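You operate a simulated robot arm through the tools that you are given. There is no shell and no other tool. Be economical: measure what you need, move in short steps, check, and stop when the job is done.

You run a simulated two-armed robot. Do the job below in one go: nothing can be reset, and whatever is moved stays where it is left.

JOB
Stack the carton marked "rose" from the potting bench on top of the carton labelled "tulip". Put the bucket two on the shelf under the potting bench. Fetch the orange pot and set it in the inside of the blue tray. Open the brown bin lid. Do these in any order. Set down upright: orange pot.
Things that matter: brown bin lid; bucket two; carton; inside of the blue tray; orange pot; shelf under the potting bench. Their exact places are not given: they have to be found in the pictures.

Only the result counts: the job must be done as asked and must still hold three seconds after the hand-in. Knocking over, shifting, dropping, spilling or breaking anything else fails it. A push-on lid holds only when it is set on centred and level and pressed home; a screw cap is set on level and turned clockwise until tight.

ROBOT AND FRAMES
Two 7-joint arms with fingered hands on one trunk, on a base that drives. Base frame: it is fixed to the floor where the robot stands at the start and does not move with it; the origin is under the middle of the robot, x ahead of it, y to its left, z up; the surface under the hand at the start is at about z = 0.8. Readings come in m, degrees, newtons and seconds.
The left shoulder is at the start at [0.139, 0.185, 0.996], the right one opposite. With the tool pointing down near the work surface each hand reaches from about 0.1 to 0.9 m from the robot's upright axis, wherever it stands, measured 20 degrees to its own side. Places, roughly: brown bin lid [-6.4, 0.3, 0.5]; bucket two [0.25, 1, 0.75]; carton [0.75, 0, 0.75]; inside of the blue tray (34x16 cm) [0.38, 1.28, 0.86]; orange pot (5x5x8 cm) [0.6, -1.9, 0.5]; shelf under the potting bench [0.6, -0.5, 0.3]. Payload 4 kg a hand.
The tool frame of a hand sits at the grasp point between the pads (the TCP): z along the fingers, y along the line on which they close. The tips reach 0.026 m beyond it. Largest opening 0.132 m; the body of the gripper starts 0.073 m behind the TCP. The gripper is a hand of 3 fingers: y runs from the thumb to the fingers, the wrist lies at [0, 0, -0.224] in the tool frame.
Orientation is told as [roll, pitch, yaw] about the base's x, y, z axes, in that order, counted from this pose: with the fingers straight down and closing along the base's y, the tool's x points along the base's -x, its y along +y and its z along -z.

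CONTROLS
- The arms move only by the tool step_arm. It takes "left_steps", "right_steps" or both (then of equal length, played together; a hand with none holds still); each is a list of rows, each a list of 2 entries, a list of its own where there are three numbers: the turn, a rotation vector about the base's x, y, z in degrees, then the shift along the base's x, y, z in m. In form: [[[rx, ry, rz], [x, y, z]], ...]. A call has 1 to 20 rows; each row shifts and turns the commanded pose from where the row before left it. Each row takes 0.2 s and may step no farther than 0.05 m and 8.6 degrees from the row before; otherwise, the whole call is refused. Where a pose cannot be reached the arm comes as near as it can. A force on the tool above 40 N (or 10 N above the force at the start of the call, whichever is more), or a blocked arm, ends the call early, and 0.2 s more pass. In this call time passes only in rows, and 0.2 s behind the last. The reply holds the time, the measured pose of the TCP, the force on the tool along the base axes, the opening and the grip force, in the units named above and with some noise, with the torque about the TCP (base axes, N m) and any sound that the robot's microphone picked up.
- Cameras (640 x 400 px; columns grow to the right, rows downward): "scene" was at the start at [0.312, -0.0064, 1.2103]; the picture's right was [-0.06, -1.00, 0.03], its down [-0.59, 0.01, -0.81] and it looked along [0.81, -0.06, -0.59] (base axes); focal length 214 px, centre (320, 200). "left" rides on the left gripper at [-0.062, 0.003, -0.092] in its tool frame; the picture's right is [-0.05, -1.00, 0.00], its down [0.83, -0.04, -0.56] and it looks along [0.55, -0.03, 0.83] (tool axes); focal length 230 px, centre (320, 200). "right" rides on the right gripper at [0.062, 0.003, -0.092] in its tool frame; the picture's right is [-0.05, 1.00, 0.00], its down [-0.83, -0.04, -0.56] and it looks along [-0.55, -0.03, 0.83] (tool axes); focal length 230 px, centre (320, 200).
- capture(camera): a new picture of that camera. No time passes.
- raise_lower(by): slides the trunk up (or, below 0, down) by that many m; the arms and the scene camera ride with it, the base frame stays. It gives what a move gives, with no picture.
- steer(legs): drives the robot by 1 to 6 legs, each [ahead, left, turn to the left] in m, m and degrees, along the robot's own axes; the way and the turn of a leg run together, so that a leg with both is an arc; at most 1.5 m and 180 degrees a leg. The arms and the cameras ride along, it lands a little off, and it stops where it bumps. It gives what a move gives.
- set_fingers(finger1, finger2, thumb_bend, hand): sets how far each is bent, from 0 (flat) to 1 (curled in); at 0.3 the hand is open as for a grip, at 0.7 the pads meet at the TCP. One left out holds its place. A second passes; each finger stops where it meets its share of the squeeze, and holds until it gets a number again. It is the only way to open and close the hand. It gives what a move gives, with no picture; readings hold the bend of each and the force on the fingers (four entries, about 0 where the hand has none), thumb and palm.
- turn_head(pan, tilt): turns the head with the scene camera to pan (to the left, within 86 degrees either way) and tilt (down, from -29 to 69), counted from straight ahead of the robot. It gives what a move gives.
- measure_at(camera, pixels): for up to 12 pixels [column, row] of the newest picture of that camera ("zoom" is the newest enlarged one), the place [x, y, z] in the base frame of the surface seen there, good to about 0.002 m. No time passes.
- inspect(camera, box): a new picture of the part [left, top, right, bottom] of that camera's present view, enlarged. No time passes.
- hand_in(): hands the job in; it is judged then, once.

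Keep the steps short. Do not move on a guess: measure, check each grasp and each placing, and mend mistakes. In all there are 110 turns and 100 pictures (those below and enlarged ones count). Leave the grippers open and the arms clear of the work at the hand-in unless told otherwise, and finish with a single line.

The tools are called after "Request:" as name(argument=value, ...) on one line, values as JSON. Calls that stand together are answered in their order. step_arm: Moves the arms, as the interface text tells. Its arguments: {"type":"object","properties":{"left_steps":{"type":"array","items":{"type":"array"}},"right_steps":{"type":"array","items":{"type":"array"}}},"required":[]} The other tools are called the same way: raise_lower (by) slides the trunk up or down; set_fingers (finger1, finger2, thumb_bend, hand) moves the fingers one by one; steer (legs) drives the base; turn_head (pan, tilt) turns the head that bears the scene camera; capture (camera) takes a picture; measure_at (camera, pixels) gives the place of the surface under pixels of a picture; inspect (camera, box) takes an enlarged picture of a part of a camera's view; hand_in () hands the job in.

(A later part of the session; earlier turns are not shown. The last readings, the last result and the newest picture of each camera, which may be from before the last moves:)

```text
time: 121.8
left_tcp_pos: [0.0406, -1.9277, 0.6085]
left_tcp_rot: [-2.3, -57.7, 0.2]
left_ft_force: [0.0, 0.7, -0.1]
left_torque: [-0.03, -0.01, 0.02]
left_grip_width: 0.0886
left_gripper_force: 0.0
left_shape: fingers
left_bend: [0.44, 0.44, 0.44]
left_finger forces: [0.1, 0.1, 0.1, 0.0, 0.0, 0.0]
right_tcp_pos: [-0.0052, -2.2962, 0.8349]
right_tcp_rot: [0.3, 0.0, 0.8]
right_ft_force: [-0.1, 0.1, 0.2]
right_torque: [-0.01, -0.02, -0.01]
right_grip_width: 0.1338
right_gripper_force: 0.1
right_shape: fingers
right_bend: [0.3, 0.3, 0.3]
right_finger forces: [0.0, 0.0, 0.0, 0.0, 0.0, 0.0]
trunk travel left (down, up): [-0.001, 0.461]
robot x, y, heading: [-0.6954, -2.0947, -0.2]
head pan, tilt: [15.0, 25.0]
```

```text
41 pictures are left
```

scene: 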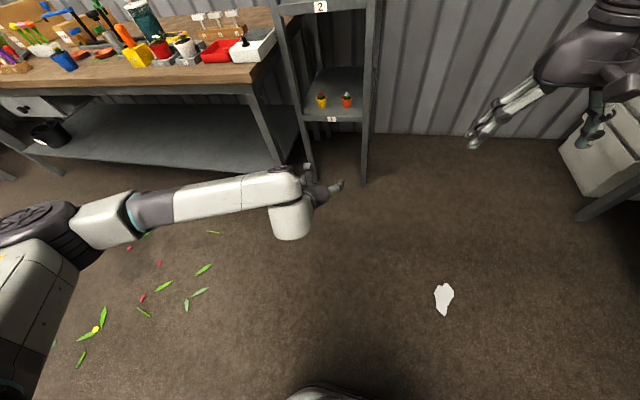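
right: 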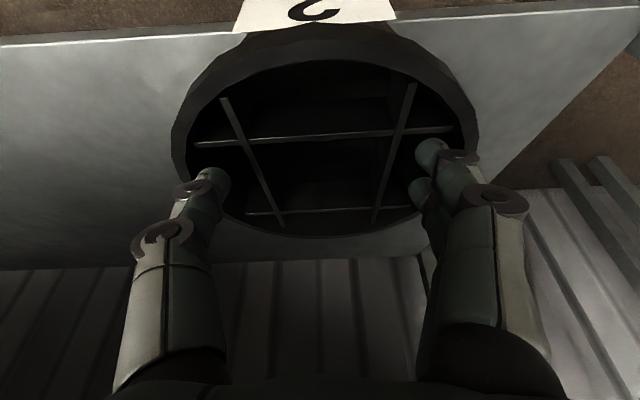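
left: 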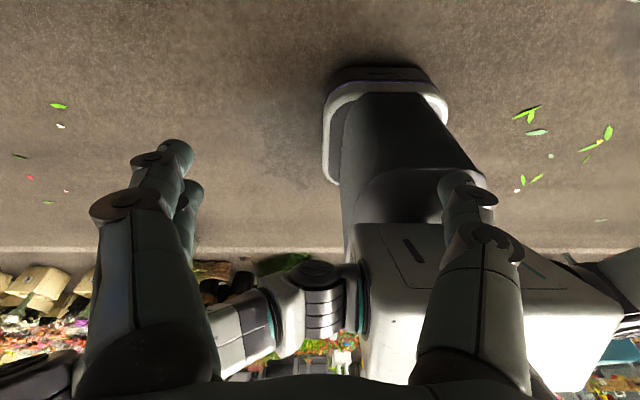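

The left forearm would sweep over the bench when entering; the right arm's forearm goes to the free side. So I swap: tuck the left arm, and tilt the right hand to pitch −60° at z 0.60.

Request:
step_arm(left_steps=[[[0, 3.87, 0], [-0.027, 0.002, 0.04]], [[0, 3.87, 0], [-0.027, 0.002, 0.04]], [[0, 3.87, 0], [-0.027, 0.002, 0.04]], [[0, 3.87, 0], [-0.027, 0.002, 0.04]], [[0, 3.87, 0], [-0.027, 0.002, 0.04]], [[0, 3.87, 0], [-0.027, 0.002, 0.04]], [[0, 3.87, 0], [-0.027, 0.002, 0.04]], [[0, 3.87, 0], [-0.027, 0.002, 0.04]], [[0, 3.87, 0], [-0.027, 0.002, 0.04]], [[0, 3.87, 0], [-0.027, 0.002, 0.04]], [[0, 3.87, 0], [-0.027, 0.002, 0.04]], [[0, 3.87, 0], [-0.027, 0.002, 0.04]], [[0, 3.87, 0], [-0.027, 0.002, 0.04]], [[0, 3.87, 0], [-0.027, 0.002, 0.03]], [[0, 3.87, 0], [-0.027, 0.002, 0.03]]], right_steps=[[[0, -4, 0], [0, 0, -0.0157]], [[0, -4, 0], [0, 0, -0.0157]], [[0, -4, 0], [0, 0, -0.0157]], [[0, -4, 0], [0, 0, -0.0157]], [[0, -4, 0], [0, 0, -0.0157]], [[0, -4, 0], [0, 0, -0.0157]], [[0, -4, 0], [0, 0, -0.0157]], [[0, -4, 0], [0, 0, -0.0157]], [[0, -4, 0], [0, 0, -0.0157]], [[0, -4, 0], [0, 0, -0.0157]], [[0, -4, 0], [0, 0, -0.0157]], [[0, -4, 0], [0, 0, -0.0157]], [[0, -4, 0], [0, 0, -0.0157]], [[0, -4, 0], [0, 0, -0.0157]], [[0, -4, 0], [0, 0, -0.0157]]])

Request:
set_fingers(hand="right", finger1=0.44, finger2=0.44, thumb_bend=0.44)

Request:
steer(legs=[[0, 0.37, 0]])

Request:
turn_head(pan=-10, tilt=25)

Request:
capture(camera="scene")

```text
time: 125.0
left_tcp_pos: [-0.3262, -1.9428, 1.0601]
left_tcp_rot: [0.6, -2.0, -0.2]
left_ft_force: [-0.2, -0.1, 0.9]
left_torque: [0.05, 0.0, 0.07]
left_grip_width: 0.0882
left_gripper_force: 0.2
left_shape: fingers
left_bend: [0.44, 0.44, 0.44]
left_finger forces: [0.0, 0.1, 0.0, 0.0, 0.0, 0.1]
left hand out of reach, approached as far as the arm can: row 12, 13, 14, 15
right_tcp_pos: [0.0116, -2.3324, 0.6401]
right_tcp_rot: [-1.9, -59.2, 3.1]
right_ft_force: [-0.1, 0.3, 0.2]
right_torque: [-0.02, 0.0, 0.02]
right_grip_width: 0.1341
right_gripper_force: 0.0
right_shape: fingers
right_bend: [0.3, 0.3, 0.3]
right_finger forces: [0.0, 0.1, 0.0, 0.0, 0.1, 0.0]
right hand out of reach, approached as far as the arm can: row 14, 15
trunk travel left (down, up): [-0.001, 0.461]
robot x, y, heading: [-0.696, -2.0928, -0.2]
head pan, tilt: [15.0, 25.0]
```

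```text
time: 126.0
left_tcp_pos: [-0.3252, -1.9426, 1.0589]
left_tcp_rot: [0.7, -2.1, -0.3]
left_ft_force: [-0.4, -0.1, 0.0]
left_torque: [0.01, 0.0, 0.0]
left_grip_width: 0.0881
left_gripper_force: 0.0
left_shape: fingers
left_bend: [0.44, 0.44, 0.44]
left_finger forces: [0.0, 0.0, 0.0, 0.0, 0.1, 0.0]
right_tcp_pos: [0.0121, -2.3317, 0.6409]
right_tcp_rot: [-2.1, -59.0, 3.1]
right_ft_force: [0.0, -0.3, -0.6]
right_torque: [0.01, -0.01, -0.03]
right_grip_width: 0.0886
right_gripper_force: 0.1
right_shape: fingers
right_bend: [0.44, 0.44, 0.44]
right_finger forces: [0.0, 0.0, 0.0, 0.0, 0.0, 0.1]
trunk travel left (down, up): [-0.001, 0.461]
robot x, y, heading: [-0.7004, -2.0972, -0.2]
head pan, tilt: [15.0, 25.0]
```

```text
time: 128.3
left_tcp_pos: [-0.3255, -1.5728, 1.0584]
left_tcp_rot: [0.6, -2.0, -0.3]
left_ft_force: [0.1, 1.0, -0.4]
left_torque: [-0.02, 0.04, -0.01]
left_grip_width: 0.0883
left_gripper_force: 0.0
left_shape: fingers
left_bend: [0.44, 0.44, 0.44]
left_finger forces: [0.0, 0.0, 0.1, 0.0, 0.0, 0.1]
right_tcp_pos: [0.0107, -1.9613, 0.6391]
right_tcp_rot: [-2.2, -59.0, 3.3]
right_ft_force: [0.4, -0.4, 0.3]
right_torque: [0.01, 0.0, 0.0]
right_grip_width: 0.0886
right_gripper_force: 0.1
right_shape: fingers
right_bend: [0.44, 0.44, 0.44]
right_finger forces: [0.1, 0.0, 0.0, 0.0, 0.0, 0.0]
trunk travel left (down, up): [-0.001, 0.461]
robot x, y, heading: [-0.6977, -1.7258, 0.6]
head pan, tilt: [15.0, 25.0]
```

```text
time: 129.2
left_tcp_pos: [-0.3262, -1.573, 1.0587]
left_tcp_rot: [0.6, -2.0, -0.2]
left_ft_force: [-0.3, 0.8, 0.4]
left_torque: [0.0, 0.0, -0.02]
left_grip_width: 0.0882
left_gripper_force: 0.2
left_shape: fingers
left_bend: [0.44, 0.44, 0.44]
left_finger forces: [0.0, 0.0, 0.1, 0.0, 0.0, 0.0]
right_tcp_pos: [0.0116, -1.9627, 0.6413]
right_tcp_rot: [-2.1, -58.9, 3.2]
right_ft_force: [-0.5, 0.2, -0.2]
right_torque: [0.02, -0.02, 0.02]
right_grip_width: 0.0889
right_gripper_force: 0.1
right_shape: fingers
right_bend: [0.44, 0.44, 0.44]
right_finger forces: [0.0, 0.0, 0.1, 0.0, 0.1, 0.0]
trunk travel left (down, up): [-0.001, 0.461]
robot x, y, heading: [-0.6986, -1.7282, 0.1]
head pan, tilt: [-10.0, 25.0]
```

```text
40 pictures are left
```

scene: 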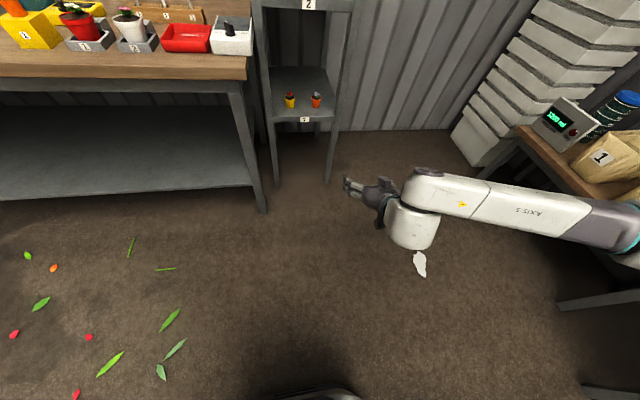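

The pose is at a joint limit. Relax the tilt to −45°, level roll/yaw, and go down to z ≈ 0.545 here in free space.

Request:
step_arm(right_steps=[[[1.1, 4.5, -1.4], [0, 0.01, -0.02]], [[0, 5, 0], [0, 0.015, -0.025]], [[0, 5, 0], [0, 0.015, -0.025]], [[0, 0, 0], [0, 0.01, -0.026]]])

```text
time: 130.2
left_tcp_pos: [-0.3262, -1.5733, 1.0587]
left_tcp_rot: [0.7, -1.9, -0.2]
left_ft_force: [0.4, -0.3, -0.2]
left_torque: [0.01, 0.0, -0.01]
left_grip_width: 0.0884
left_gripper_force: 0.1
left_shape: fingers
left_bend: [0.44, 0.44, 0.44]
left_finger forces: [0.0, 0.1, 0.1, 0.0, 0.0, 0.0]
right_tcp_pos: [0.017, -1.916, 0.552]
right_tcp_rot: [0.1, -44.1, 0.2]
right_ft_force: [0.6, 0.0, 0.1]
right_torque: [-0.04, 0.0, -0.01]
right_grip_width: 0.0887
right_gripper_force: 0.1
right_shape: fingers
right_bend: [0.44, 0.44, 0.44]
right_finger forces: [0.0, 0.0, 0.1, 0.0, 0.0, 0.0]
right hand out of reach, approached as far as the arm can: row 4
trunk travel left (down, up): [-0.001, 0.461]
robot x, y, heading: [-0.6984, -1.7287, 0.1]
head pan, tilt: [-10.0, 25.0]
```

Request:
step_arm(right_steps=[[[0, 0, 0], [-0.03, 0, 0]], [[0, 0, 0], [-0.01, 0, -0.012]]])

Request:
steer(legs=[[0.47, 0, 0]])

Request:
capture(camera="scene")

Request:
capture(camera="right")

```text
time: 130.8
left_tcp_pos: [-0.327, -1.5726, 1.0595]
left_tcp_rot: [0.7, -1.9, -0.2]
left_ft_force: [0.3, -0.2, -0.1]
left_torque: [0.01, 0.0, 0.02]
left_grip_width: 0.0883
left_gripper_force: 0.0
left_shape: fingers
left_bend: [0.44, 0.44, 0.44]
left_finger forces: [0.1, 0.0, 0.0, 0.0, 0.0, 0.1]
right_tcp_pos: [-0.0107, -1.9294, 0.5612]
right_tcp_rot: [0.0, -44.2, 0.3]
right_ft_force: [0.5, -0.8, -0.4]
right_torque: [0.02, 0.04, -0.03]
right_grip_width: 0.0888
right_gripper_force: 0.1
right_shape: fingers
right_bend: [0.44, 0.44, 0.44]
right_finger forces: [0.0, 0.1, 0.0, 0.1, 0.0, 0.1]
right hand out of reach, approached as far as the arm can: row 1, 2
trunk travel left (down, up): [-0.001, 0.461]
robot x, y, heading: [-0.6954, -1.7271, 0.4]
head pan, tilt: [-10.0, 25.0]
```

```text
time: 133.6
left_tcp_pos: [0.1359, -1.5792, 1.0588]
left_tcp_rot: [0.7, -1.8, -0.7]
left_ft_force: [0.5, 0.1, 0.4]
left_torque: [-0.01, 0.05, -0.02]
left_grip_width: 0.088
left_gripper_force: 0.0
left_shape: fingers
left_bend: [0.44, 0.44, 0.44]
left_finger forces: [0.1, 0.0, 0.0, 0.0, 0.0, 0.1]
right_tcp_pos: [0.4495, -1.9387, 0.5595]
right_tcp_rot: [0.1, -44.2, -0.3]
right_ft_force: [-0.3, -0.4, 0.0]
right_torque: [-0.01, 0.0, 0.0]
right_grip_width: 0.0889
right_gripper_force: 0.1
right_shape: fingers
right_bend: [0.44, 0.44, 0.44]
right_finger forces: [0.0, 0.1, 0.1, 0.0, 0.0, 0.1]
trunk travel left (down, up): [-0.001, 0.461]
robot x, y, heading: [-0.2326, -1.7299, -0.5]
head pan, tilt: [-10.0, 25.0]
```

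```text
39 pictures are left
```

scene: 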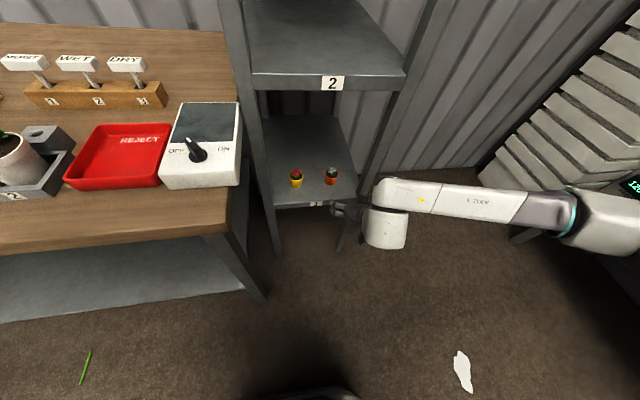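

```text
38 pictures are left
```

right: 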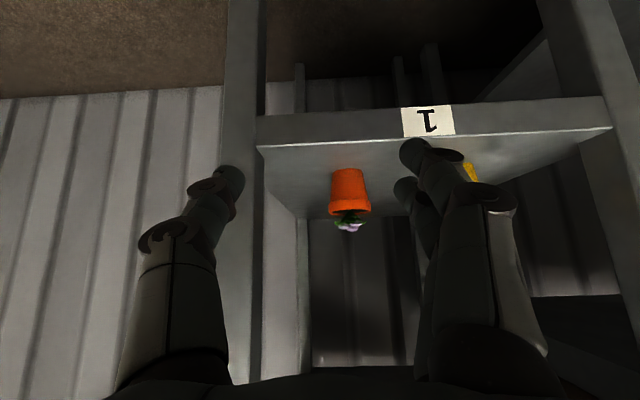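

Measure pot, rack posts in the right camera view.

Request:
measure_at(camera="right", pixels=[[348, 195], [348, 210], [333, 195], [365, 195], [348, 172], [348, 222], [262, 100], [245, 120], [230, 120], [300, 130], [467, 170], [560, 100]])

Request:
inspect(camera="scene", box=[240, 120, 440, 270])

```text
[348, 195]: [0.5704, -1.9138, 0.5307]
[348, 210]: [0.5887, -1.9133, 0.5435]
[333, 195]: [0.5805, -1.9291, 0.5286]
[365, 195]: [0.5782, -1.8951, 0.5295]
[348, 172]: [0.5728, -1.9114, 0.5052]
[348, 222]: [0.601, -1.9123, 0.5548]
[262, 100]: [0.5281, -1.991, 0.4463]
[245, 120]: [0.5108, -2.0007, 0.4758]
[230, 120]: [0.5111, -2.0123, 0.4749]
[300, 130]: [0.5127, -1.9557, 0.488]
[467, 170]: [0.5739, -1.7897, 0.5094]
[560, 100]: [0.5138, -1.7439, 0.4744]
```

```text
2.67 times, centred on (340, 195) of scene
```

zoom: 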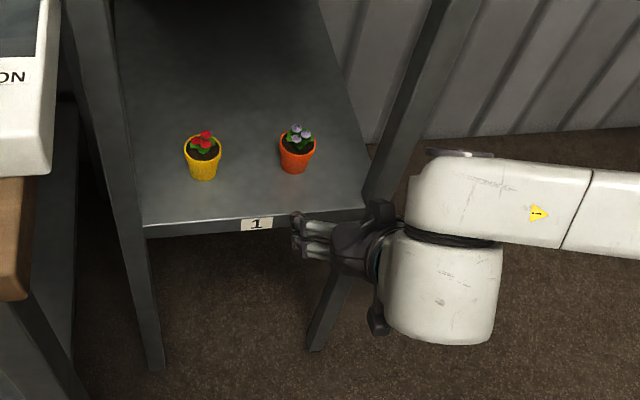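

Pot centre ≈ (0.592, −1.913), z 0.50–0.545. Reduce tilt to −33°, lower to z 0.537, y to −1.913.

Request:
step_arm(right_steps=[[[0, 5.6, 0.3], [0, 0.009, -0.008]], [[0, 5.6, 0], [0, 0.009, -0.008]], [[0, 0, 0], [0, 0.008, -0.006]]])

Request:
inspect(camera="scene", box=[240, 120, 440, 270])

Request:
measure_at(camera="zoom", pixels=[[420, 170], [450, 152], [480, 155], [520, 160], [560, 165], [600, 170], [410, 200]])

```text
time: 134.4
left_tcp_pos: [0.1372, -1.5784, 1.06]
left_tcp_rot: [0.6, -1.9, -0.9]
left_ft_force: [0.8, 0.1, 0.5]
left_torque: [-0.01, 0.0, 0.0]
left_grip_width: 0.0882
left_gripper_force: 0.1
left_shape: fingers
left_bend: [0.44, 0.44, 0.44]
left_finger forces: [0.0, 0.1, 0.0, 0.1, 0.1, 0.1]
right_tcp_pos: [0.4478, -1.9142, 0.5371]
right_tcp_rot: [0.0, -33.0, 0.0]
right_ft_force: [0.0, 0.1, 0.7]
right_torque: [0.02, -0.05, -0.03]
right_grip_width: 0.0888
right_gripper_force: 0.0
right_shape: fingers
right_bend: [0.44, 0.44, 0.44]
right_finger forces: [0.0, 0.0, 0.0, 0.0, 0.0, 0.0]
trunk travel left (down, up): [-0.001, 0.461]
robot x, y, heading: [-0.2336, -1.7288, -0.5]
head pan, tilt: [-10.0, 25.0]
```

```text
2.67 times, centred on (340, 195) of scene
```

zoom: 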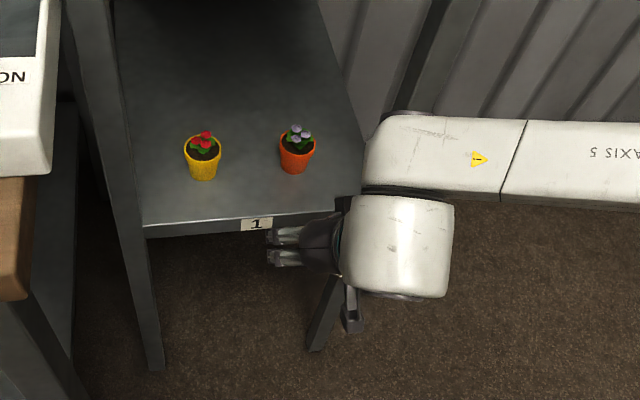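

```text
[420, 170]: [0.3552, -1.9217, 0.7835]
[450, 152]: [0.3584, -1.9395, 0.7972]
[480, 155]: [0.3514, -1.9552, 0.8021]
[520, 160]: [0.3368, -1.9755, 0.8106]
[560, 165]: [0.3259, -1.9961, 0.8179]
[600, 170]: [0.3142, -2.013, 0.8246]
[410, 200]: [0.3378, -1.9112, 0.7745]
```

Request:
measure_at(camera="zoom", pixels=[[385, 120], [420, 117], [460, 119], [500, 121], [540, 123], [580, 124], [620, 125]])

```text
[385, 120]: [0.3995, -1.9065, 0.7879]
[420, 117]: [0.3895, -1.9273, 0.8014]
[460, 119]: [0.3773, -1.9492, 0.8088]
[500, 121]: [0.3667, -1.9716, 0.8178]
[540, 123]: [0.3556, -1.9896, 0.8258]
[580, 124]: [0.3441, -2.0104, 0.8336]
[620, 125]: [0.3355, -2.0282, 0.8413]
```

Forearm clearance to the right post would be ~1 cm; yaw the hand −12° to gain more, then drive in to x≈0.56.

Request:
step_arm(right_steps=[[[0, 0, -6], [0, 0, 0]], [[0, 0, -6], [0, 0, 0.001]]])

Request:
steer(legs=[[0.105, 0, 0.3]])

Request:
capture(camera="right")

Request:
inspect(camera="scene", box=[240, 120, 440, 300])

```text
time: 135.0
left_tcp_pos: [0.1366, -1.5791, 1.0578]
left_tcp_rot: [0.6, -2.1, -0.8]
left_ft_force: [0.4, 0.4, 0.3]
left_torque: [0.03, 0.01, 0.01]
left_grip_width: 0.0881
left_gripper_force: 0.2
left_shape: fingers
left_bend: [0.44, 0.44, 0.44]
left_finger forces: [0.0, 0.0, 0.1, 0.0, 0.1, 0.0]
right_tcp_pos: [0.4625, -1.9251, 0.5504]
right_tcp_rot: [-0.2, -32.5, -11.5]
right_ft_force: [-0.1, 0.4, 0.1]
right_torque: [-0.01, 0.01, 0.01]
right_grip_width: 0.0885
right_gripper_force: 0.1
right_shape: fingers
right_bend: [0.44, 0.44, 0.44]
right_finger forces: [0.0, 0.1, 0.0, 0.0, 0.0, 0.0]
right hand out of reach, approached as far as the arm can: row 2
trunk travel left (down, up): [-0.001, 0.461]
robot x, y, heading: [-0.2353, -1.7296, -0.5]
head pan, tilt: [-10.0, 25.0]
```

```text
time: 136.2
left_tcp_pos: [0.2446, -1.5775, 1.0587]
left_tcp_rot: [0.7, -1.9, -0.5]
left_ft_force: [0.0, 0.6, 0.6]
left_torque: [0.03, 0.03, 0.03]
left_grip_width: 0.0879
left_gripper_force: 0.1
left_shape: fingers
left_bend: [0.44, 0.44, 0.44]
left_finger forces: [0.0, 0.0, 0.0, 0.1, 0.1, 0.0]
right_tcp_pos: [0.5728, -1.9205, 0.55]
right_tcp_rot: [-0.1, -32.6, -11.1]
right_ft_force: [-0.8, 0.4, 0.0]
right_torque: [-0.02, 0.0, 0.01]
right_grip_width: 0.0884
right_gripper_force: 0.1
right_shape: fingers
right_bend: [0.44, 0.44, 0.44]
right_finger forces: [0.0, 0.0, 0.1, 0.0, 0.0, 0.1]
trunk travel left (down, up): [-0.001, 0.461]
robot x, y, heading: [-0.1289, -1.7286, -0.1]
head pan, tilt: [-10.0, 25.0]
```

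```text
35 pictures are left
```

right: 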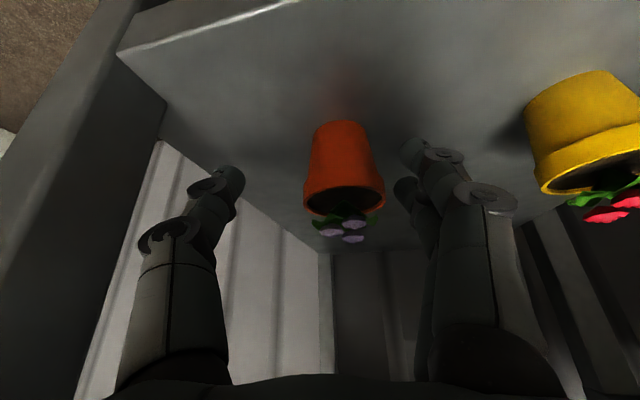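

```text
2.22 times, centred on (340, 210) of scene
```

zoom: 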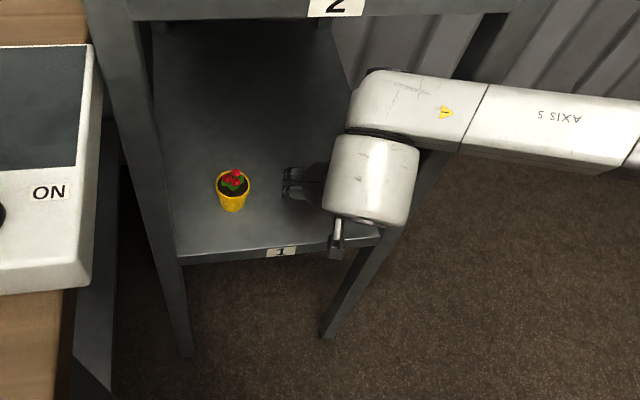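

Pot is between the fingers. Move ahead 0.017, left 0.006 and lower ~0.01 (relaxing yaw slightly).

Request:
step_arm(right_steps=[[[0, 0, 2], [0.008, 0.004, -0.004]], [[0, 0, 2], [0.008, 0.004, -0.006]]])

Request:
capture(camera="right")

Request:
measure_at(camera="right", pixels=[[345, 150], [345, 180], [345, 120]])

```text
time: 136.8
left_tcp_pos: [0.2373, -1.5762, 1.0611]
left_tcp_rot: [0.6, -2.2, -0.6]
left_ft_force: [-0.1, 1.4, -0.3]
left_torque: [-0.01, -0.01, 0.0]
left_grip_width: 0.0879
left_gripper_force: 0.0
left_shape: fingers
left_bend: [0.44, 0.44, 0.44]
left_finger forces: [0.1, 0.0, 0.0, 0.0, 0.0, 0.1]
right_tcp_pos: [0.5814, -1.9127, 0.5444]
right_tcp_rot: [0.0, -32.7, -7.0]
right_ft_force: [0.6, -0.5, -1.1]
right_torque: [0.02, 0.01, 0.01]
right_grip_width: 0.0885
right_gripper_force: 0.1
right_shape: fingers
right_bend: [0.44, 0.44, 0.44]
right_finger forces: [0.0, 0.0, 0.0, 0.0, 0.0, 0.1]
trunk travel left (down, up): [-0.001, 0.461]
robot x, y, heading: [-0.1317, -1.7296, -0.0]
head pan, tilt: [-10.0, 25.0]
```

```text
33 pictures are left
```

right: 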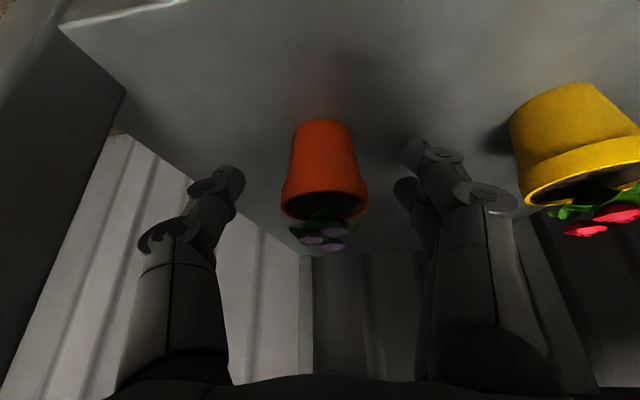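

```text
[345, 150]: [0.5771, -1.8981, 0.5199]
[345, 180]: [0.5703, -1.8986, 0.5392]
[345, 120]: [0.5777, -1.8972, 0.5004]
```

Centred laterally. Another 0.009 ahead and 0.008 down, then close.

Request:
step_arm(right_steps=[[[0, 0, 1], [0.009, 0.001, -0.008]]])

Request:
set_fingers(hand="right", finger1=0.7, finger2=0.7, thumb_bend=0.7)

Request:
step_arm(right_steps=[[[0, 0, 0], [0, 0, 0.01]], [[0, 0, 0], [-0.003, 0, 0.02]]])

Request:
capture(camera="right")

```text
time: 137.2
left_tcp_pos: [0.2299, -1.5776, 1.0647]
left_tcp_rot: [0.6, -2.8, -0.6]
left_ft_force: [-0.3, 0.3, 0.0]
left_torque: [0.01, -0.01, 0.02]
left_grip_width: 0.0882
left_gripper_force: 0.1
left_shape: fingers
left_bend: [0.44, 0.44, 0.44]
left_finger forces: [0.2, 0.0, 0.0, 0.1, 0.0, 0.0]
right_tcp_pos: [0.5826, -1.9096, 0.5423]
right_tcp_rot: [0.0, -33.1, -5.6]
right_ft_force: [0.6, -0.1, 0.1]
right_torque: [-0.01, -0.04, -0.02]
right_grip_width: 0.0885
right_gripper_force: 0.0
right_shape: fingers
right_bend: [0.44, 0.44, 0.44]
right_finger forces: [0.1, 0.0, 0.0, 0.0, 0.0, 0.0]
trunk travel left (down, up): [-0.001, 0.461]
robot x, y, heading: [-0.1278, -1.7303, -0.6]
head pan, tilt: [-10.0, 25.0]
```

```text
time: 138.2
left_tcp_pos: [0.231, -1.5775, 1.0647]
left_tcp_rot: [0.6, -2.8, -0.5]
left_ft_force: [-0.1, -0.1, 0.6]
left_torque: [-0.02, 0.02, -0.01]
left_grip_width: 0.088
left_gripper_force: 0.1
left_shape: fingers
left_bend: [0.44, 0.44, 0.44]
left_finger forces: [0.0, 0.0, 0.0, 0.0, 0.0, 0.0]
right_tcp_pos: [0.5834, -1.9093, 0.5421]
right_tcp_rot: [0.1, -33.1, -5.6]
right_ft_force: [-0.2, 0.1, -0.6]
right_torque: [0.01, 0.01, 0.01]
right_grip_width: 0.0373
right_gripper_force: 14.4
right_shape: fingers
right_bend: [0.6, 0.61, 0.64]
right_finger forces: [7.8, 6.7, 0.1, 0.0, 14.3, 0.1]
trunk travel left (down, up): [-0.001, 0.461]
robot x, y, heading: [-0.1276, -1.7326, -0.3]
head pan, tilt: [-10.0, 25.0]
```

```text
time: 138.8
left_tcp_pos: [0.2389, -1.5734, 1.0585]
left_tcp_rot: [0.6, -2.1, -0.3]
left_ft_force: [-0.5, 0.4, -1.0]
left_torque: [-0.01, -0.03, -0.01]
left_grip_width: 0.0882
left_gripper_force: 0.1
left_shape: fingers
left_bend: [0.44, 0.44, 0.44]
left_finger forces: [0.0, 0.1, 0.0, 0.1, 0.0, 0.0]
right_tcp_pos: [0.5802, -1.9051, 0.5528]
right_tcp_rot: [-0.5, -31.4, -4.8]
right_ft_force: [0.6, 1.1, -0.6]
right_torque: [-0.03, 0.01, 0.02]
right_grip_width: 0.0375
right_gripper_force: 15.0
right_shape: fingers
right_bend: [0.6, 0.62, 0.64]
right_finger forces: [8.4, 6.5, 0.1, 0.0, 14.5, 0.0]
trunk travel left (down, up): [-0.001, 0.461]
robot x, y, heading: [-0.1285, -1.7288, -0.2]
head pan, tilt: [-10.0, 25.0]
```

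```text
32 pictures are left
```

right: 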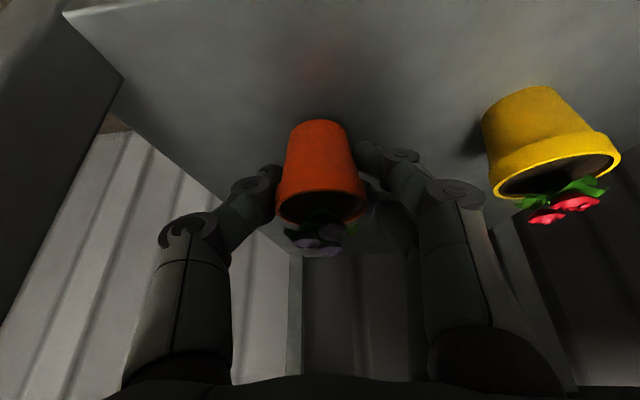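

Held (15 N, width 0.037). Raise by the trunk 0.015 and check it left the shelf.

Request:
raise_lower(by=0.015)

Request:
capture(camera="right")

Request:
measure_at(camera="right", pixels=[[318, 124], [318, 150], [318, 185], [318, 212]])

```text
time: 139.4
left_tcp_pos: [0.2372, -1.5726, 1.0767]
left_tcp_rot: [0.5, -2.4, -0.3]
left_ft_force: [0.3, 0.3, -0.2]
left_torque: [-0.03, -0.04, 0.0]
left_grip_width: 0.0881
left_gripper_force: 0.2
left_shape: fingers
left_bend: [0.44, 0.44, 0.44]
left_finger forces: [0.1, 0.1, 0.0, 0.1, 0.1, 0.1]
right_tcp_pos: [0.5893, -1.9061, 0.5844]
right_tcp_rot: [0.0, -33.0, -5.4]
right_ft_force: [0.5, 0.4, 0.1]
right_torque: [0.01, 0.0, 0.01]
right_grip_width: 0.0376
right_gripper_force: 14.8
right_shape: fingers
right_bend: [0.6, 0.62, 0.64]
right_finger forces: [8.5, 6.5, 0.1, 0.1, 14.3, 0.1]
trunk travel left (down, up): [-0.016, 0.446]
robot x, y, heading: [-0.1282, -1.7323, -0.3]
head pan, tilt: [-10.0, 25.0]
```

```text
31 pictures are left
```

right: 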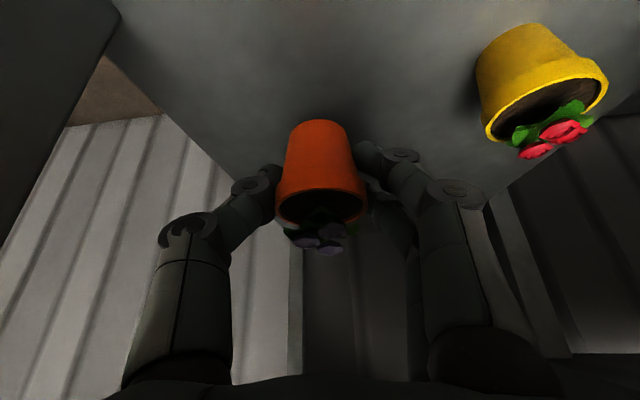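

```text
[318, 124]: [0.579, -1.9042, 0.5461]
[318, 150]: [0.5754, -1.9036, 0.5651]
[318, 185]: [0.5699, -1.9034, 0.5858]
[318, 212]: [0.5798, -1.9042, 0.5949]
```

Lifted (bottom at 0.543, TCP 0.042 above it). Back straight out 0.55 m.

Request:
steer(legs=[[-0.55, 0, 0]])

Request:
raise_lower(by=0.2)

Request:
capture(camera="scene")

```text
time: 142.6
left_tcp_pos: [-0.3023, -1.574, 1.0736]
left_tcp_rot: [0.7, -2.0, -0.3]
left_ft_force: [0.5, -0.8, 0.7]
left_torque: [0.02, -0.02, -0.02]
left_grip_width: 0.0881
left_gripper_force: 0.2
left_shape: fingers
left_bend: [0.44, 0.44, 0.44]
left_finger forces: [0.0, 0.0, 0.1, 0.0, 0.1, 0.1]
right_tcp_pos: [0.0481, -1.9097, 0.5775]
right_tcp_rot: [-0.2, -32.7, -6.1]
right_ft_force: [0.0, 0.4, -0.5]
right_torque: [0.03, 0.01, -0.01]
right_grip_width: 0.0371
right_gripper_force: 14.3
right_shape: fingers
right_bend: [0.6, 0.62, 0.64]
right_finger forces: [8.5, 6.5, 0.1, 0.0, 14.3, 0.0]
trunk travel left (down, up): [-0.016, 0.446]
robot x, y, heading: [-0.6762, -1.7304, -0.0]
head pan, tilt: [-10.0, 25.0]
```

```text
time: 144.7
left_tcp_pos: [-0.3002, -1.5753, 1.2741]
left_tcp_rot: [0.8, -1.9, -0.4]
left_ft_force: [-0.3, 0.0, -0.3]
left_torque: [0.01, 0.01, -0.02]
left_grip_width: 0.0883
left_gripper_force: 0.2
left_shape: fingers
left_bend: [0.44, 0.44, 0.44]
left_finger forces: [0.0, 0.0, 0.1, 0.0, 0.0, 0.0]
right_tcp_pos: [0.0506, -1.9091, 0.9116]
right_tcp_rot: [1.4, -42.6, -6.9]
right_ft_force: [0.3, 0.8, -0.7]
right_torque: [0.01, -0.01, -0.03]
right_grip_width: 0.0371
right_gripper_force: 13.9
right_shape: fingers
right_bend: [0.6, 0.62, 0.64]
right_finger forces: [8.4, 6.4, 0.1, 0.1, 14.2, 0.0]
trunk travel left (down, up): [-0.216, 0.246]
robot x, y, heading: [-0.6705, -1.7321, -0.1]
head pan, tilt: [-10.0, 25.0]
```

```text
30 pictures are left
```

scene: 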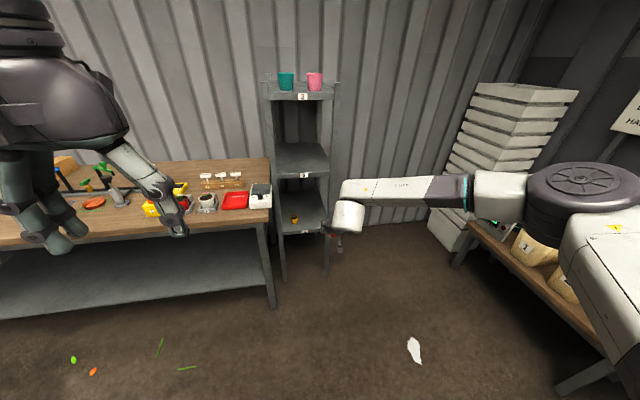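

Pot is out. Restore the hand tilt to −33° (pot upright), then drive along the aisle to the tray (robot y≈1.45).

Request:
step_arm(right_steps=[[[-1.2, 4.7, 0], [0, 0, 0]], [[0, 4.7, 0], [0, 0, 0.02]], [[0, 0, 0], [0, 0, 0.04]], [[0, 0, 0], [0, 0, 0.04]], [[0, 0, 0], [0, 0, 0.04]]])

Request:
steer(legs=[[0, 1.1, 0], [0, 1.1, 0], [0, 0.95, 0]])

Request:
turn_head(pan=0, tilt=30)

Request:
capture(camera="scene")

```text
time: 145.9
left_tcp_pos: [-0.3031, -1.5753, 1.2734]
left_tcp_rot: [0.6, -2.0, -0.4]
left_ft_force: [-0.1, 1.0, 0.0]
left_torque: [0.01, 0.02, -0.03]
left_grip_width: 0.0882
left_gripper_force: 0.0
left_shape: fingers
left_bend: [0.44, 0.44, 0.44]
left_finger forces: [0.0, 0.1, 0.1, 0.0, 0.0, 0.0]
right_tcp_pos: [0.0466, -1.9125, 1.0542]
right_tcp_rot: [-1.5, -33.3, -5.1]
right_ft_force: [0.3, 0.9, -0.2]
right_torque: [0.0, -0.05, -0.01]
right_grip_width: 0.0372
right_gripper_force: 14.5
right_shape: fingers
right_bend: [0.6, 0.62, 0.64]
right_finger forces: [8.3, 6.5, 0.1, 0.0, 14.1, 0.1]
right hand out of reach, approached as far as the arm can: row 1
trunk travel left (down, up): [-0.216, 0.246]
robot x, y, heading: [-0.6743, -1.7269, 0.3]
head pan, tilt: [-10.0, 25.0]
```

```text
time: 161.2
left_tcp_pos: [-0.3596, 1.5615, 1.274]
left_tcp_rot: [0.7, -2.1, 2.6]
left_ft_force: [-0.4, -0.5, -0.6]
left_torque: [-0.01, -0.02, -0.04]
left_grip_width: 0.0879
left_gripper_force: 0.1
left_shape: fingers
left_bend: [0.44, 0.44, 0.44]
left_finger forces: [0.1, 0.0, 0.0, 0.0, 0.0, 0.0]
right_tcp_pos: [0.0072, 1.2424, 1.0528]
right_tcp_rot: [-1.5, -33.4, -2.3]
right_ft_force: [0.1, 0.4, -0.4]
right_torque: [-0.01, -0.02, 0.0]
right_grip_width: 0.0372
right_gripper_force: 15.1
right_shape: fingers
right_bend: [0.6, 0.62, 0.64]
right_finger forces: [8.3, 6.4, 0.1, 0.0, 13.9, 0.1]
trunk travel left (down, up): [-0.216, 0.246]
robot x, y, heading: [-0.7228, 1.3946, 2.9]
head pan, tilt: [-10.0, 25.0]
```

```text
time: 161.9
left_tcp_pos: [-0.3586, 1.5629, 1.273]
left_tcp_rot: [0.7, -2.0, 2.4]
left_ft_force: [-0.4, -0.4, 0.2]
left_torque: [0.0, -0.01, 0.0]
left_grip_width: 0.0883
left_gripper_force: 0.1
left_shape: fingers
left_bend: [0.44, 0.44, 0.44]
left_finger forces: [0.0, 0.1, 0.1, 0.1, 0.1, 0.0]
right_tcp_pos: [0.0065, 1.2418, 1.0543]
right_tcp_rot: [-1.6, -33.4, -2.3]
right_ft_force: [-0.6, 0.5, -0.3]
right_torque: [0.01, -0.02, 0.02]
right_grip_width: 0.0375
right_gripper_force: 14.4
right_shape: fingers
right_bend: [0.6, 0.62, 0.64]
right_finger forces: [8.3, 6.5, 0.0, 0.1, 14.1, 0.0]
trunk travel left (down, up): [-0.216, 0.246]
robot x, y, heading: [-0.7227, 1.3885, 2.6]
head pan, tilt: [0.0, 30.0]
```

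```text
29 pictures are left
```

scene: 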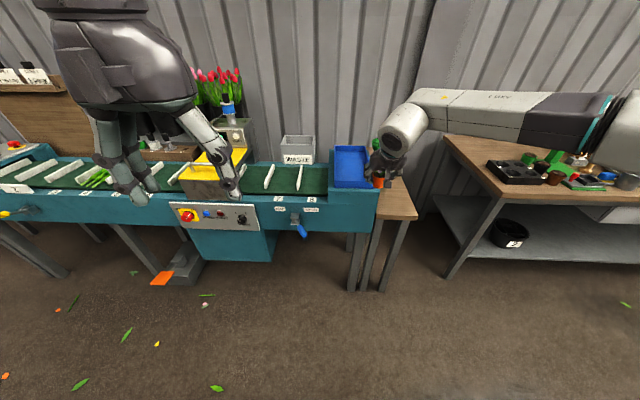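

Tray spans x 0.21–0.555, y 1.20–1.37, floor z 0.8635. Drive ahead 0.34 and left 0.025 with the pot at z ≈ 1.05.

Request:
steer(legs=[[0.345, 0.025, 0]])

Request:
turn_head(pan=-10, tilt=45)

Request:
inspect(camera="scene", box=[240, 80, 440, 230])

Request:
capture(camera="right")

```text
time: 164.2
left_tcp_pos: [-0.0108, 1.6047, 1.2736]
left_tcp_rot: [0.7, -1.9, 2.4]
left_ft_force: [-0.1, -0.4, -0.2]
left_torque: [0.0, 0.03, -0.01]
left_grip_width: 0.0886
left_gripper_force: 0.1
left_shape: fingers
left_bend: [0.44, 0.44, 0.44]
left_finger forces: [0.0, 0.1, 0.0, 0.0, 0.0, 0.0]
right_tcp_pos: [0.3549, 1.2852, 1.0545]
right_tcp_rot: [-1.5, -33.6, -2.3]
right_ft_force: [0.4, -0.1, 0.0]
right_torque: [-0.02, 0.03, 0.01]
right_grip_width: 0.0375
right_gripper_force: 14.4
right_shape: fingers
right_bend: [0.6, 0.62, 0.64]
right_finger forces: [8.3, 6.6, 0.1, 0.0, 14.1, 0.1]
trunk travel left (down, up): [-0.216, 0.246]
robot x, y, heading: [-0.3719, 1.4324, 2.9]
head pan, tilt: [0.0, 30.0]
```

```text
time: 165.0
left_tcp_pos: [-0.0101, 1.606, 1.2736]
left_tcp_rot: [0.6, -2.0, 2.4]
left_ft_force: [1.1, 0.5, 0.2]
left_torque: [0.01, 0.0, -0.03]
left_grip_width: 0.0883
left_gripper_force: 0.1
left_shape: fingers
left_bend: [0.44, 0.44, 0.44]
left_finger forces: [0.1, 0.0, 0.1, 0.0, 0.1, 0.0]
right_tcp_pos: [0.3559, 1.2849, 1.0534]
right_tcp_rot: [-1.6, -33.3, -2.4]
right_ft_force: [0.9, -1.0, -0.1]
right_torque: [0.01, -0.03, -0.01]
right_grip_width: 0.037
right_gripper_force: 15.5
right_shape: fingers
right_bend: [0.6, 0.62, 0.64]
right_finger forces: [8.3, 6.6, 0.0, 0.1, 14.3, 0.0]
trunk travel left (down, up): [-0.216, 0.246]
robot x, y, heading: [-0.375, 1.4314, 2.7]
head pan, tilt: [-10.0, 45.0]
```

```text
2.67 times, centred on (340, 155) of scene
```

zoom: 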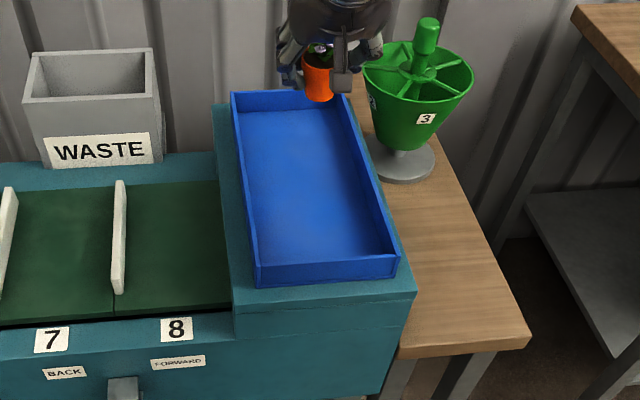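

```text
27 pictures are left
```

right: 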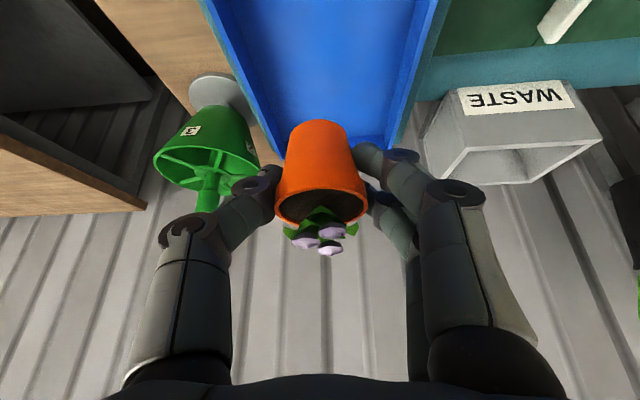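

Over the tray. Correct roll and descend to just above the floor.

Request:
step_arm(right_steps=[[[1.3, 0, 0.8], [0, -0.002, -0.035]], [[0, 0, 0], [0, 0, -0.035]], [[0, 0, 0], [0, 0, -0.035]], [[0, 0, 0], [0, 0, -0.026]]])

Request:
inspect(camera="scene", box=[280, 70, 420, 200])

```text
time: 166.0
left_tcp_pos: [-0.0105, 1.6053, 1.2743]
left_tcp_rot: [0.7, -1.9, 2.5]
left_ft_force: [0.7, 0.3, -0.4]
left_torque: [0.01, 0.02, 0.01]
left_grip_width: 0.0881
left_gripper_force: 0.1
left_shape: fingers
left_bend: [0.44, 0.44, 0.44]
left_finger forces: [0.1, 0.1, 0.0, 0.0, 0.0, 0.1]
right_tcp_pos: [0.357, 1.2814, 0.9228]
right_tcp_rot: [0.1, -33.4, -2.2]
right_ft_force: [-1.1, 0.0, -0.7]
right_torque: [0.02, 0.01, 0.01]
right_grip_width: 0.037
right_gripper_force: 14.9
right_shape: fingers
right_bend: [0.6, 0.62, 0.64]
right_finger forces: [8.2, 6.5, 0.0, 0.1, 14.0, 0.0]
trunk travel left (down, up): [-0.216, 0.246]
robot x, y, heading: [-0.3754, 1.4341, 2.7]
head pan, tilt: [-10.0, 45.0]
```

```text
3.08 times, centred on (350, 135) of scene
```

zoom: 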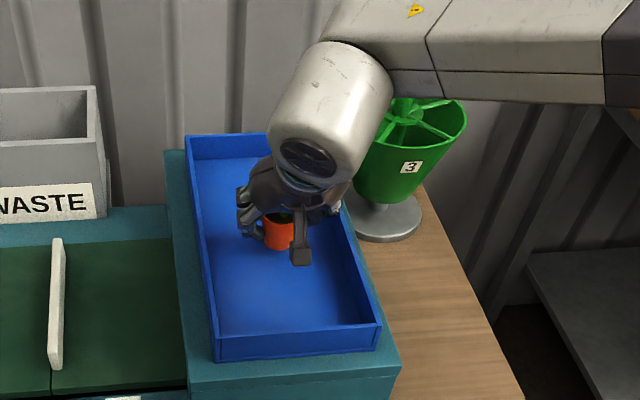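

Lower the last ~1.6 cm in small steps to contact.

Request:
step_arm(right_steps=[[[0, 0, 0], [0, 0, -0.008]], [[0, 0, 0], [0, 0, -0.004]], [[0, 0, 0], [0, 0, -0.003]]])

Request:
capture(camera="right")

Request:
measure_at(camera="right", pixels=[[318, 124], [318, 118], [318, 110], [318, 60]])

```text
time: 166.8
left_tcp_pos: [-0.0111, 1.6059, 1.2744]
left_tcp_rot: [0.6, -2.0, 2.4]
left_ft_force: [0.6, -0.6, -0.1]
left_torque: [0.0, -0.02, 0.01]
left_grip_width: 0.0884
left_gripper_force: 0.0
left_shape: fingers
left_bend: [0.44, 0.44, 0.44]
left_finger forces: [0.1, 0.0, 0.0, 0.0, 0.0, 0.0]
right_tcp_pos: [0.3547, 1.2814, 0.9085]
right_tcp_rot: [0.1, -33.4, -2.3]
right_ft_force: [0.4, -0.3, -0.5]
right_torque: [0.01, -0.03, 0.0]
right_grip_width: 0.0372
right_gripper_force: 14.7
right_shape: fingers
right_bend: [0.6, 0.62, 0.64]
right_finger forces: [8.3, 6.5, 0.0, 0.0, 14.0, 0.0]
trunk travel left (down, up): [-0.216, 0.246]
robot x, y, heading: [-0.3721, 1.4308, 2.8]
head pan, tilt: [-10.0, 45.0]
```

```text
25 pictures are left
```

right: 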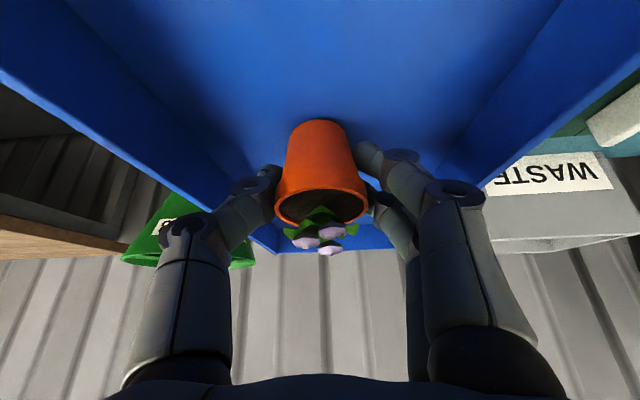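

```text
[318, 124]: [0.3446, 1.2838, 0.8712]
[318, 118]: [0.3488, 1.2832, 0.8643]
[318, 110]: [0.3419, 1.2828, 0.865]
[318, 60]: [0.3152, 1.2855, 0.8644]
```

Floor is 0.8645; ~2 mm to go.

Request:
step_arm(right_steps=[[[0, 0, 0], [0, 0, -0.002]], [[0, 0, 0], [0, 0, -0.001]]])

```text
time: 167.4
left_tcp_pos: [-0.0109, 1.6053, 1.2749]
left_tcp_rot: [0.7, -2.0, 2.5]
left_ft_force: [0.3, -0.3, 0.3]
left_torque: [0.02, 0.0, 0.01]
left_grip_width: 0.0881
left_gripper_force: 0.1
left_shape: fingers
left_bend: [0.44, 0.44, 0.44]
left_finger forces: [0.1, 0.1, 0.1, 0.0, 0.1, 0.1]
right_tcp_pos: [0.3536, 1.2806, 0.9067]
right_tcp_rot: [0.2, -33.4, -2.3]
right_ft_force: [-0.1, 0.1, -0.9]
right_torque: [-0.03, 0.0, 0.01]
right_grip_width: 0.0373
right_gripper_force: 14.7
right_shape: fingers
right_bend: [0.6, 0.62, 0.64]
right_finger forces: [8.3, 6.5, 0.0, 0.0, 14.0, 0.0]
right hand out of reach, approached as far as the arm can: row 1
trunk travel left (down, up): [-0.216, 0.246]
robot x, y, heading: [-0.3741, 1.4338, 2.7]
head pan, tilt: [-10.0, 45.0]
```

At floor height. Open to 0.44 and view.

Request:
set_fingers(hand="right", finger1=0.46, finger2=0.46, thumb_bend=0.46)

Request:
capture(camera="right")

```text
time: 168.4
left_tcp_pos: [-0.0108, 1.606, 1.2739]
left_tcp_rot: [0.8, -2.1, 2.5]
left_ft_force: [0.5, 0.8, -0.6]
left_torque: [-0.03, 0.04, -0.02]
left_grip_width: 0.088
left_gripper_force: 0.1
left_shape: fingers
left_bend: [0.44, 0.44, 0.44]
left_finger forces: [0.1, 0.0, 0.1, 0.0, 0.0, 0.1]
right_tcp_pos: [0.3529, 1.2806, 0.9067]
right_tcp_rot: [0.1, -33.5, -2.3]
right_ft_force: [0.4, 0.2, 0.4]
right_torque: [0.01, 0.04, 0.0]
right_grip_width: 0.0808
right_gripper_force: 0.0
right_shape: fingers
right_bend: [0.46, 0.46, 0.46]
right_finger forces: [0.0, 0.1, 0.1, 0.1, 0.1, 0.0]
trunk travel left (down, up): [-0.216, 0.246]
robot x, y, heading: [-0.3738, 1.4338, 2.8]
head pan, tilt: [-10.0, 45.0]
```

```text
24 pictures are left
```

right: 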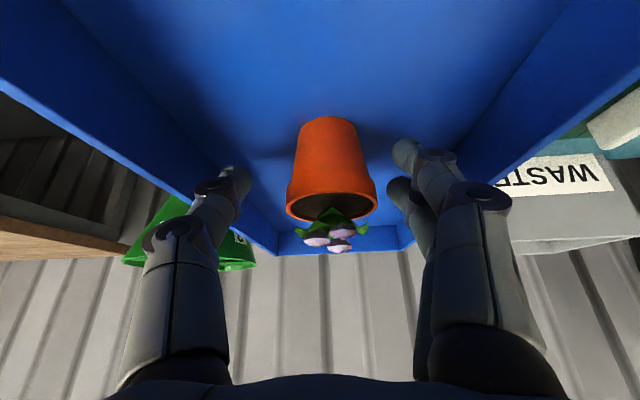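

Released, pot stands. Withdraw along the tool axis, then look.

Request:
step_arm(right_steps=[[[0, 0, 0], [-0.016, 0.001, 0.025]], [[0, 0, 0], [-0.016, 0, 0.025]], [[0, 0, 0], [-0.016, 0, 0.025]], [[0, 0, 0], [-0.016, 0, 0.03]], [[0, 0, 0], [-0.016, 0, 0.03]]])

Request:
steer(legs=[[-0.3, 0, 0]])

Request:
turn_head(pan=-15, tilt=30)

Request:
capture(camera="scene")

```text
time: 169.6
left_tcp_pos: [-0.013, 1.6045, 1.2751]
left_tcp_rot: [0.6, -2.1, 2.5]
left_ft_force: [-0.2, 0.2, -0.3]
left_torque: [0.01, 0.01, 0.0]
left_grip_width: 0.0883
left_gripper_force: 0.0
left_shape: fingers
left_bend: [0.44, 0.44, 0.44]
left_finger forces: [0.0, 0.0, 0.1, 0.1, 0.1, 0.0]
right_tcp_pos: [0.2721, 1.2831, 1.042]
right_tcp_rot: [0.1, -33.5, -2.4]
right_ft_force: [0.4, 0.1, -0.3]
right_torque: [0.0, 0.02, -0.04]
right_grip_width: 0.0806
right_gripper_force: 0.1
right_shape: fingers
right_bend: [0.46, 0.46, 0.46]
right_finger forces: [0.0, 0.1, 0.0, 0.1, 0.0, 0.0]
trunk travel left (down, up): [-0.216, 0.246]
robot x, y, heading: [-0.3735, 1.4323, 2.7]
head pan, tilt: [-10.0, 45.0]
```

```text
time: 171.6
left_tcp_pos: [-0.3128, 1.5915, 1.2732]
left_tcp_rot: [0.6, -1.9, 2.7]
left_ft_force: [-0.6, -0.9, 0.1]
left_torque: [-0.01, 0.01, 0.02]
left_grip_width: 0.088
left_gripper_force: 0.0
left_shape: fingers
left_bend: [0.44, 0.44, 0.44]
left_finger forces: [0.0, 0.0, 0.1, 0.0, 0.0, 0.0]
right_tcp_pos: [-0.027, 1.2701, 1.041]
right_tcp_rot: [0.1, -33.4, -2.1]
right_ft_force: [0.0, -0.4, 0.4]
right_torque: [-0.03, 0.02, 0.03]
right_grip_width: 0.0806
right_gripper_force: 0.0
right_shape: fingers
right_bend: [0.46, 0.46, 0.46]
right_finger forces: [0.0, 0.0, 0.0, 0.0, 0.1, 0.0]
trunk travel left (down, up): [-0.216, 0.246]
robot x, y, heading: [-0.6786, 1.4189, 3.0]
head pan, tilt: [-10.0, 45.0]
```

```text
time: 172.4
left_tcp_pos: [-0.3147, 1.5917, 1.2738]
left_tcp_rot: [0.7, -1.9, 2.7]
left_ft_force: [0.0, -0.2, -0.2]
left_torque: [0.0, -0.06, -0.02]
left_grip_width: 0.0881
left_gripper_force: 0.1
left_shape: fingers
left_bend: [0.44, 0.44, 0.44]
left_finger forces: [0.1, 0.0, 0.0, 0.0, 0.1, 0.0]
right_tcp_pos: [-0.0277, 1.2686, 1.04]
right_tcp_rot: [0.0, -33.3, -2.2]
right_ft_force: [0.2, 0.0, -0.6]
right_torque: [-0.03, 0.01, 0.0]
right_grip_width: 0.0807
right_gripper_force: 0.1
right_shape: fingers
right_bend: [0.46, 0.46, 0.46]
right_finger forces: [0.1, 0.0, 0.0, 0.0, 0.0, 0.0]
trunk travel left (down, up): [-0.216, 0.246]
robot x, y, heading: [-0.6741, 1.4137, 2.9]
head pan, tilt: [-15.0, 30.0]
```

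```text
23 pictures are left
```

scene: 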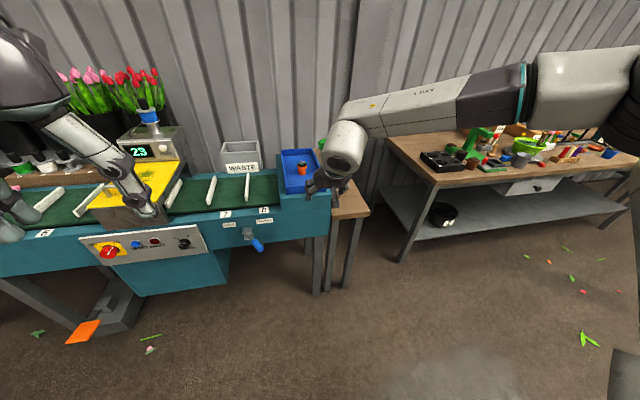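

Orange pot is upright in the tray. Now the bin behind me: back off, turn around and look.

Request:
steer(legs=[[-0.25, 0, 0], [0, 0, 177]])

Request:
turn_head(pan=0, tilt=12)

Request:
capture(camera="scene")

```text
time: 181.4
left_tcp_pos: [-1.2944, 1.2531, 1.2736]
left_tcp_rot: [0.8, -1.9, 179.1]
left_ft_force: [-0.1, 0.1, 0.4]
left_torque: [-0.02, 0.0, 0.03]
left_grip_width: 0.0883
left_gripper_force: 0.1
left_shape: fingers
left_bend: [0.44, 0.44, 0.44]
left_finger forces: [0.0, 0.0, 0.0, 0.1, 0.1, 0.0]
right_tcp_pos: [-1.5595, 1.592, 1.0417]
right_tcp_rot: [0.1, -33.5, 174.3]
right_ft_force: [-0.7, -0.2, 0.0]
right_torque: [0.0, -0.01, -0.01]
right_grip_width: 0.0808
right_gripper_force: 0.1
right_shape: fingers
right_bend: [0.46, 0.46, 0.46]
right_finger forces: [0.1, 0.1, 0.0, 0.0, 0.0, 0.0]
trunk travel left (down, up): [-0.216, 0.246]
robot x, y, heading: [-0.9247, 1.4016, 179.5]
head pan, tilt: [-15.0, 30.0]
```

```text
time: 182.2
left_tcp_pos: [-1.2959, 1.2537, 1.2738]
left_tcp_rot: [0.6, -2.1, 179.1]
left_ft_force: [-0.2, -0.2, 0.2]
left_torque: [-0.04, 0.01, 0.01]
left_grip_width: 0.0881
left_gripper_force: 0.0
left_shape: fingers
left_bend: [0.44, 0.44, 0.44]
left_finger forces: [0.1, 0.1, 0.0, 0.1, 0.1, 0.0]
right_tcp_pos: [-1.56, 1.5914, 1.0415]
right_tcp_rot: [0.1, -33.5, 174.3]
right_ft_force: [0.3, -0.8, -0.4]
right_torque: [-0.02, -0.02, -0.01]
right_grip_width: 0.0806
right_gripper_force: 0.1
right_shape: fingers
right_bend: [0.46, 0.46, 0.46]
right_finger forces: [0.0, 0.0, 0.0, 0.1, 0.0, 0.0]
trunk travel left (down, up): [-0.216, 0.246]
robot x, y, heading: [-0.9178, 1.3987, 179.6]
head pan, tilt: [0.0, 12.0]
```

```text
22 pictures are left
```

scene: 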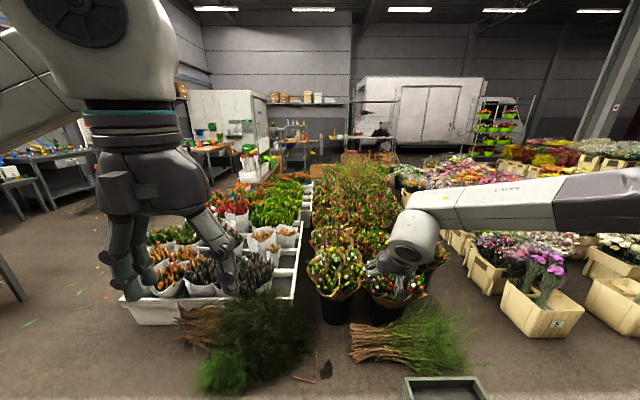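

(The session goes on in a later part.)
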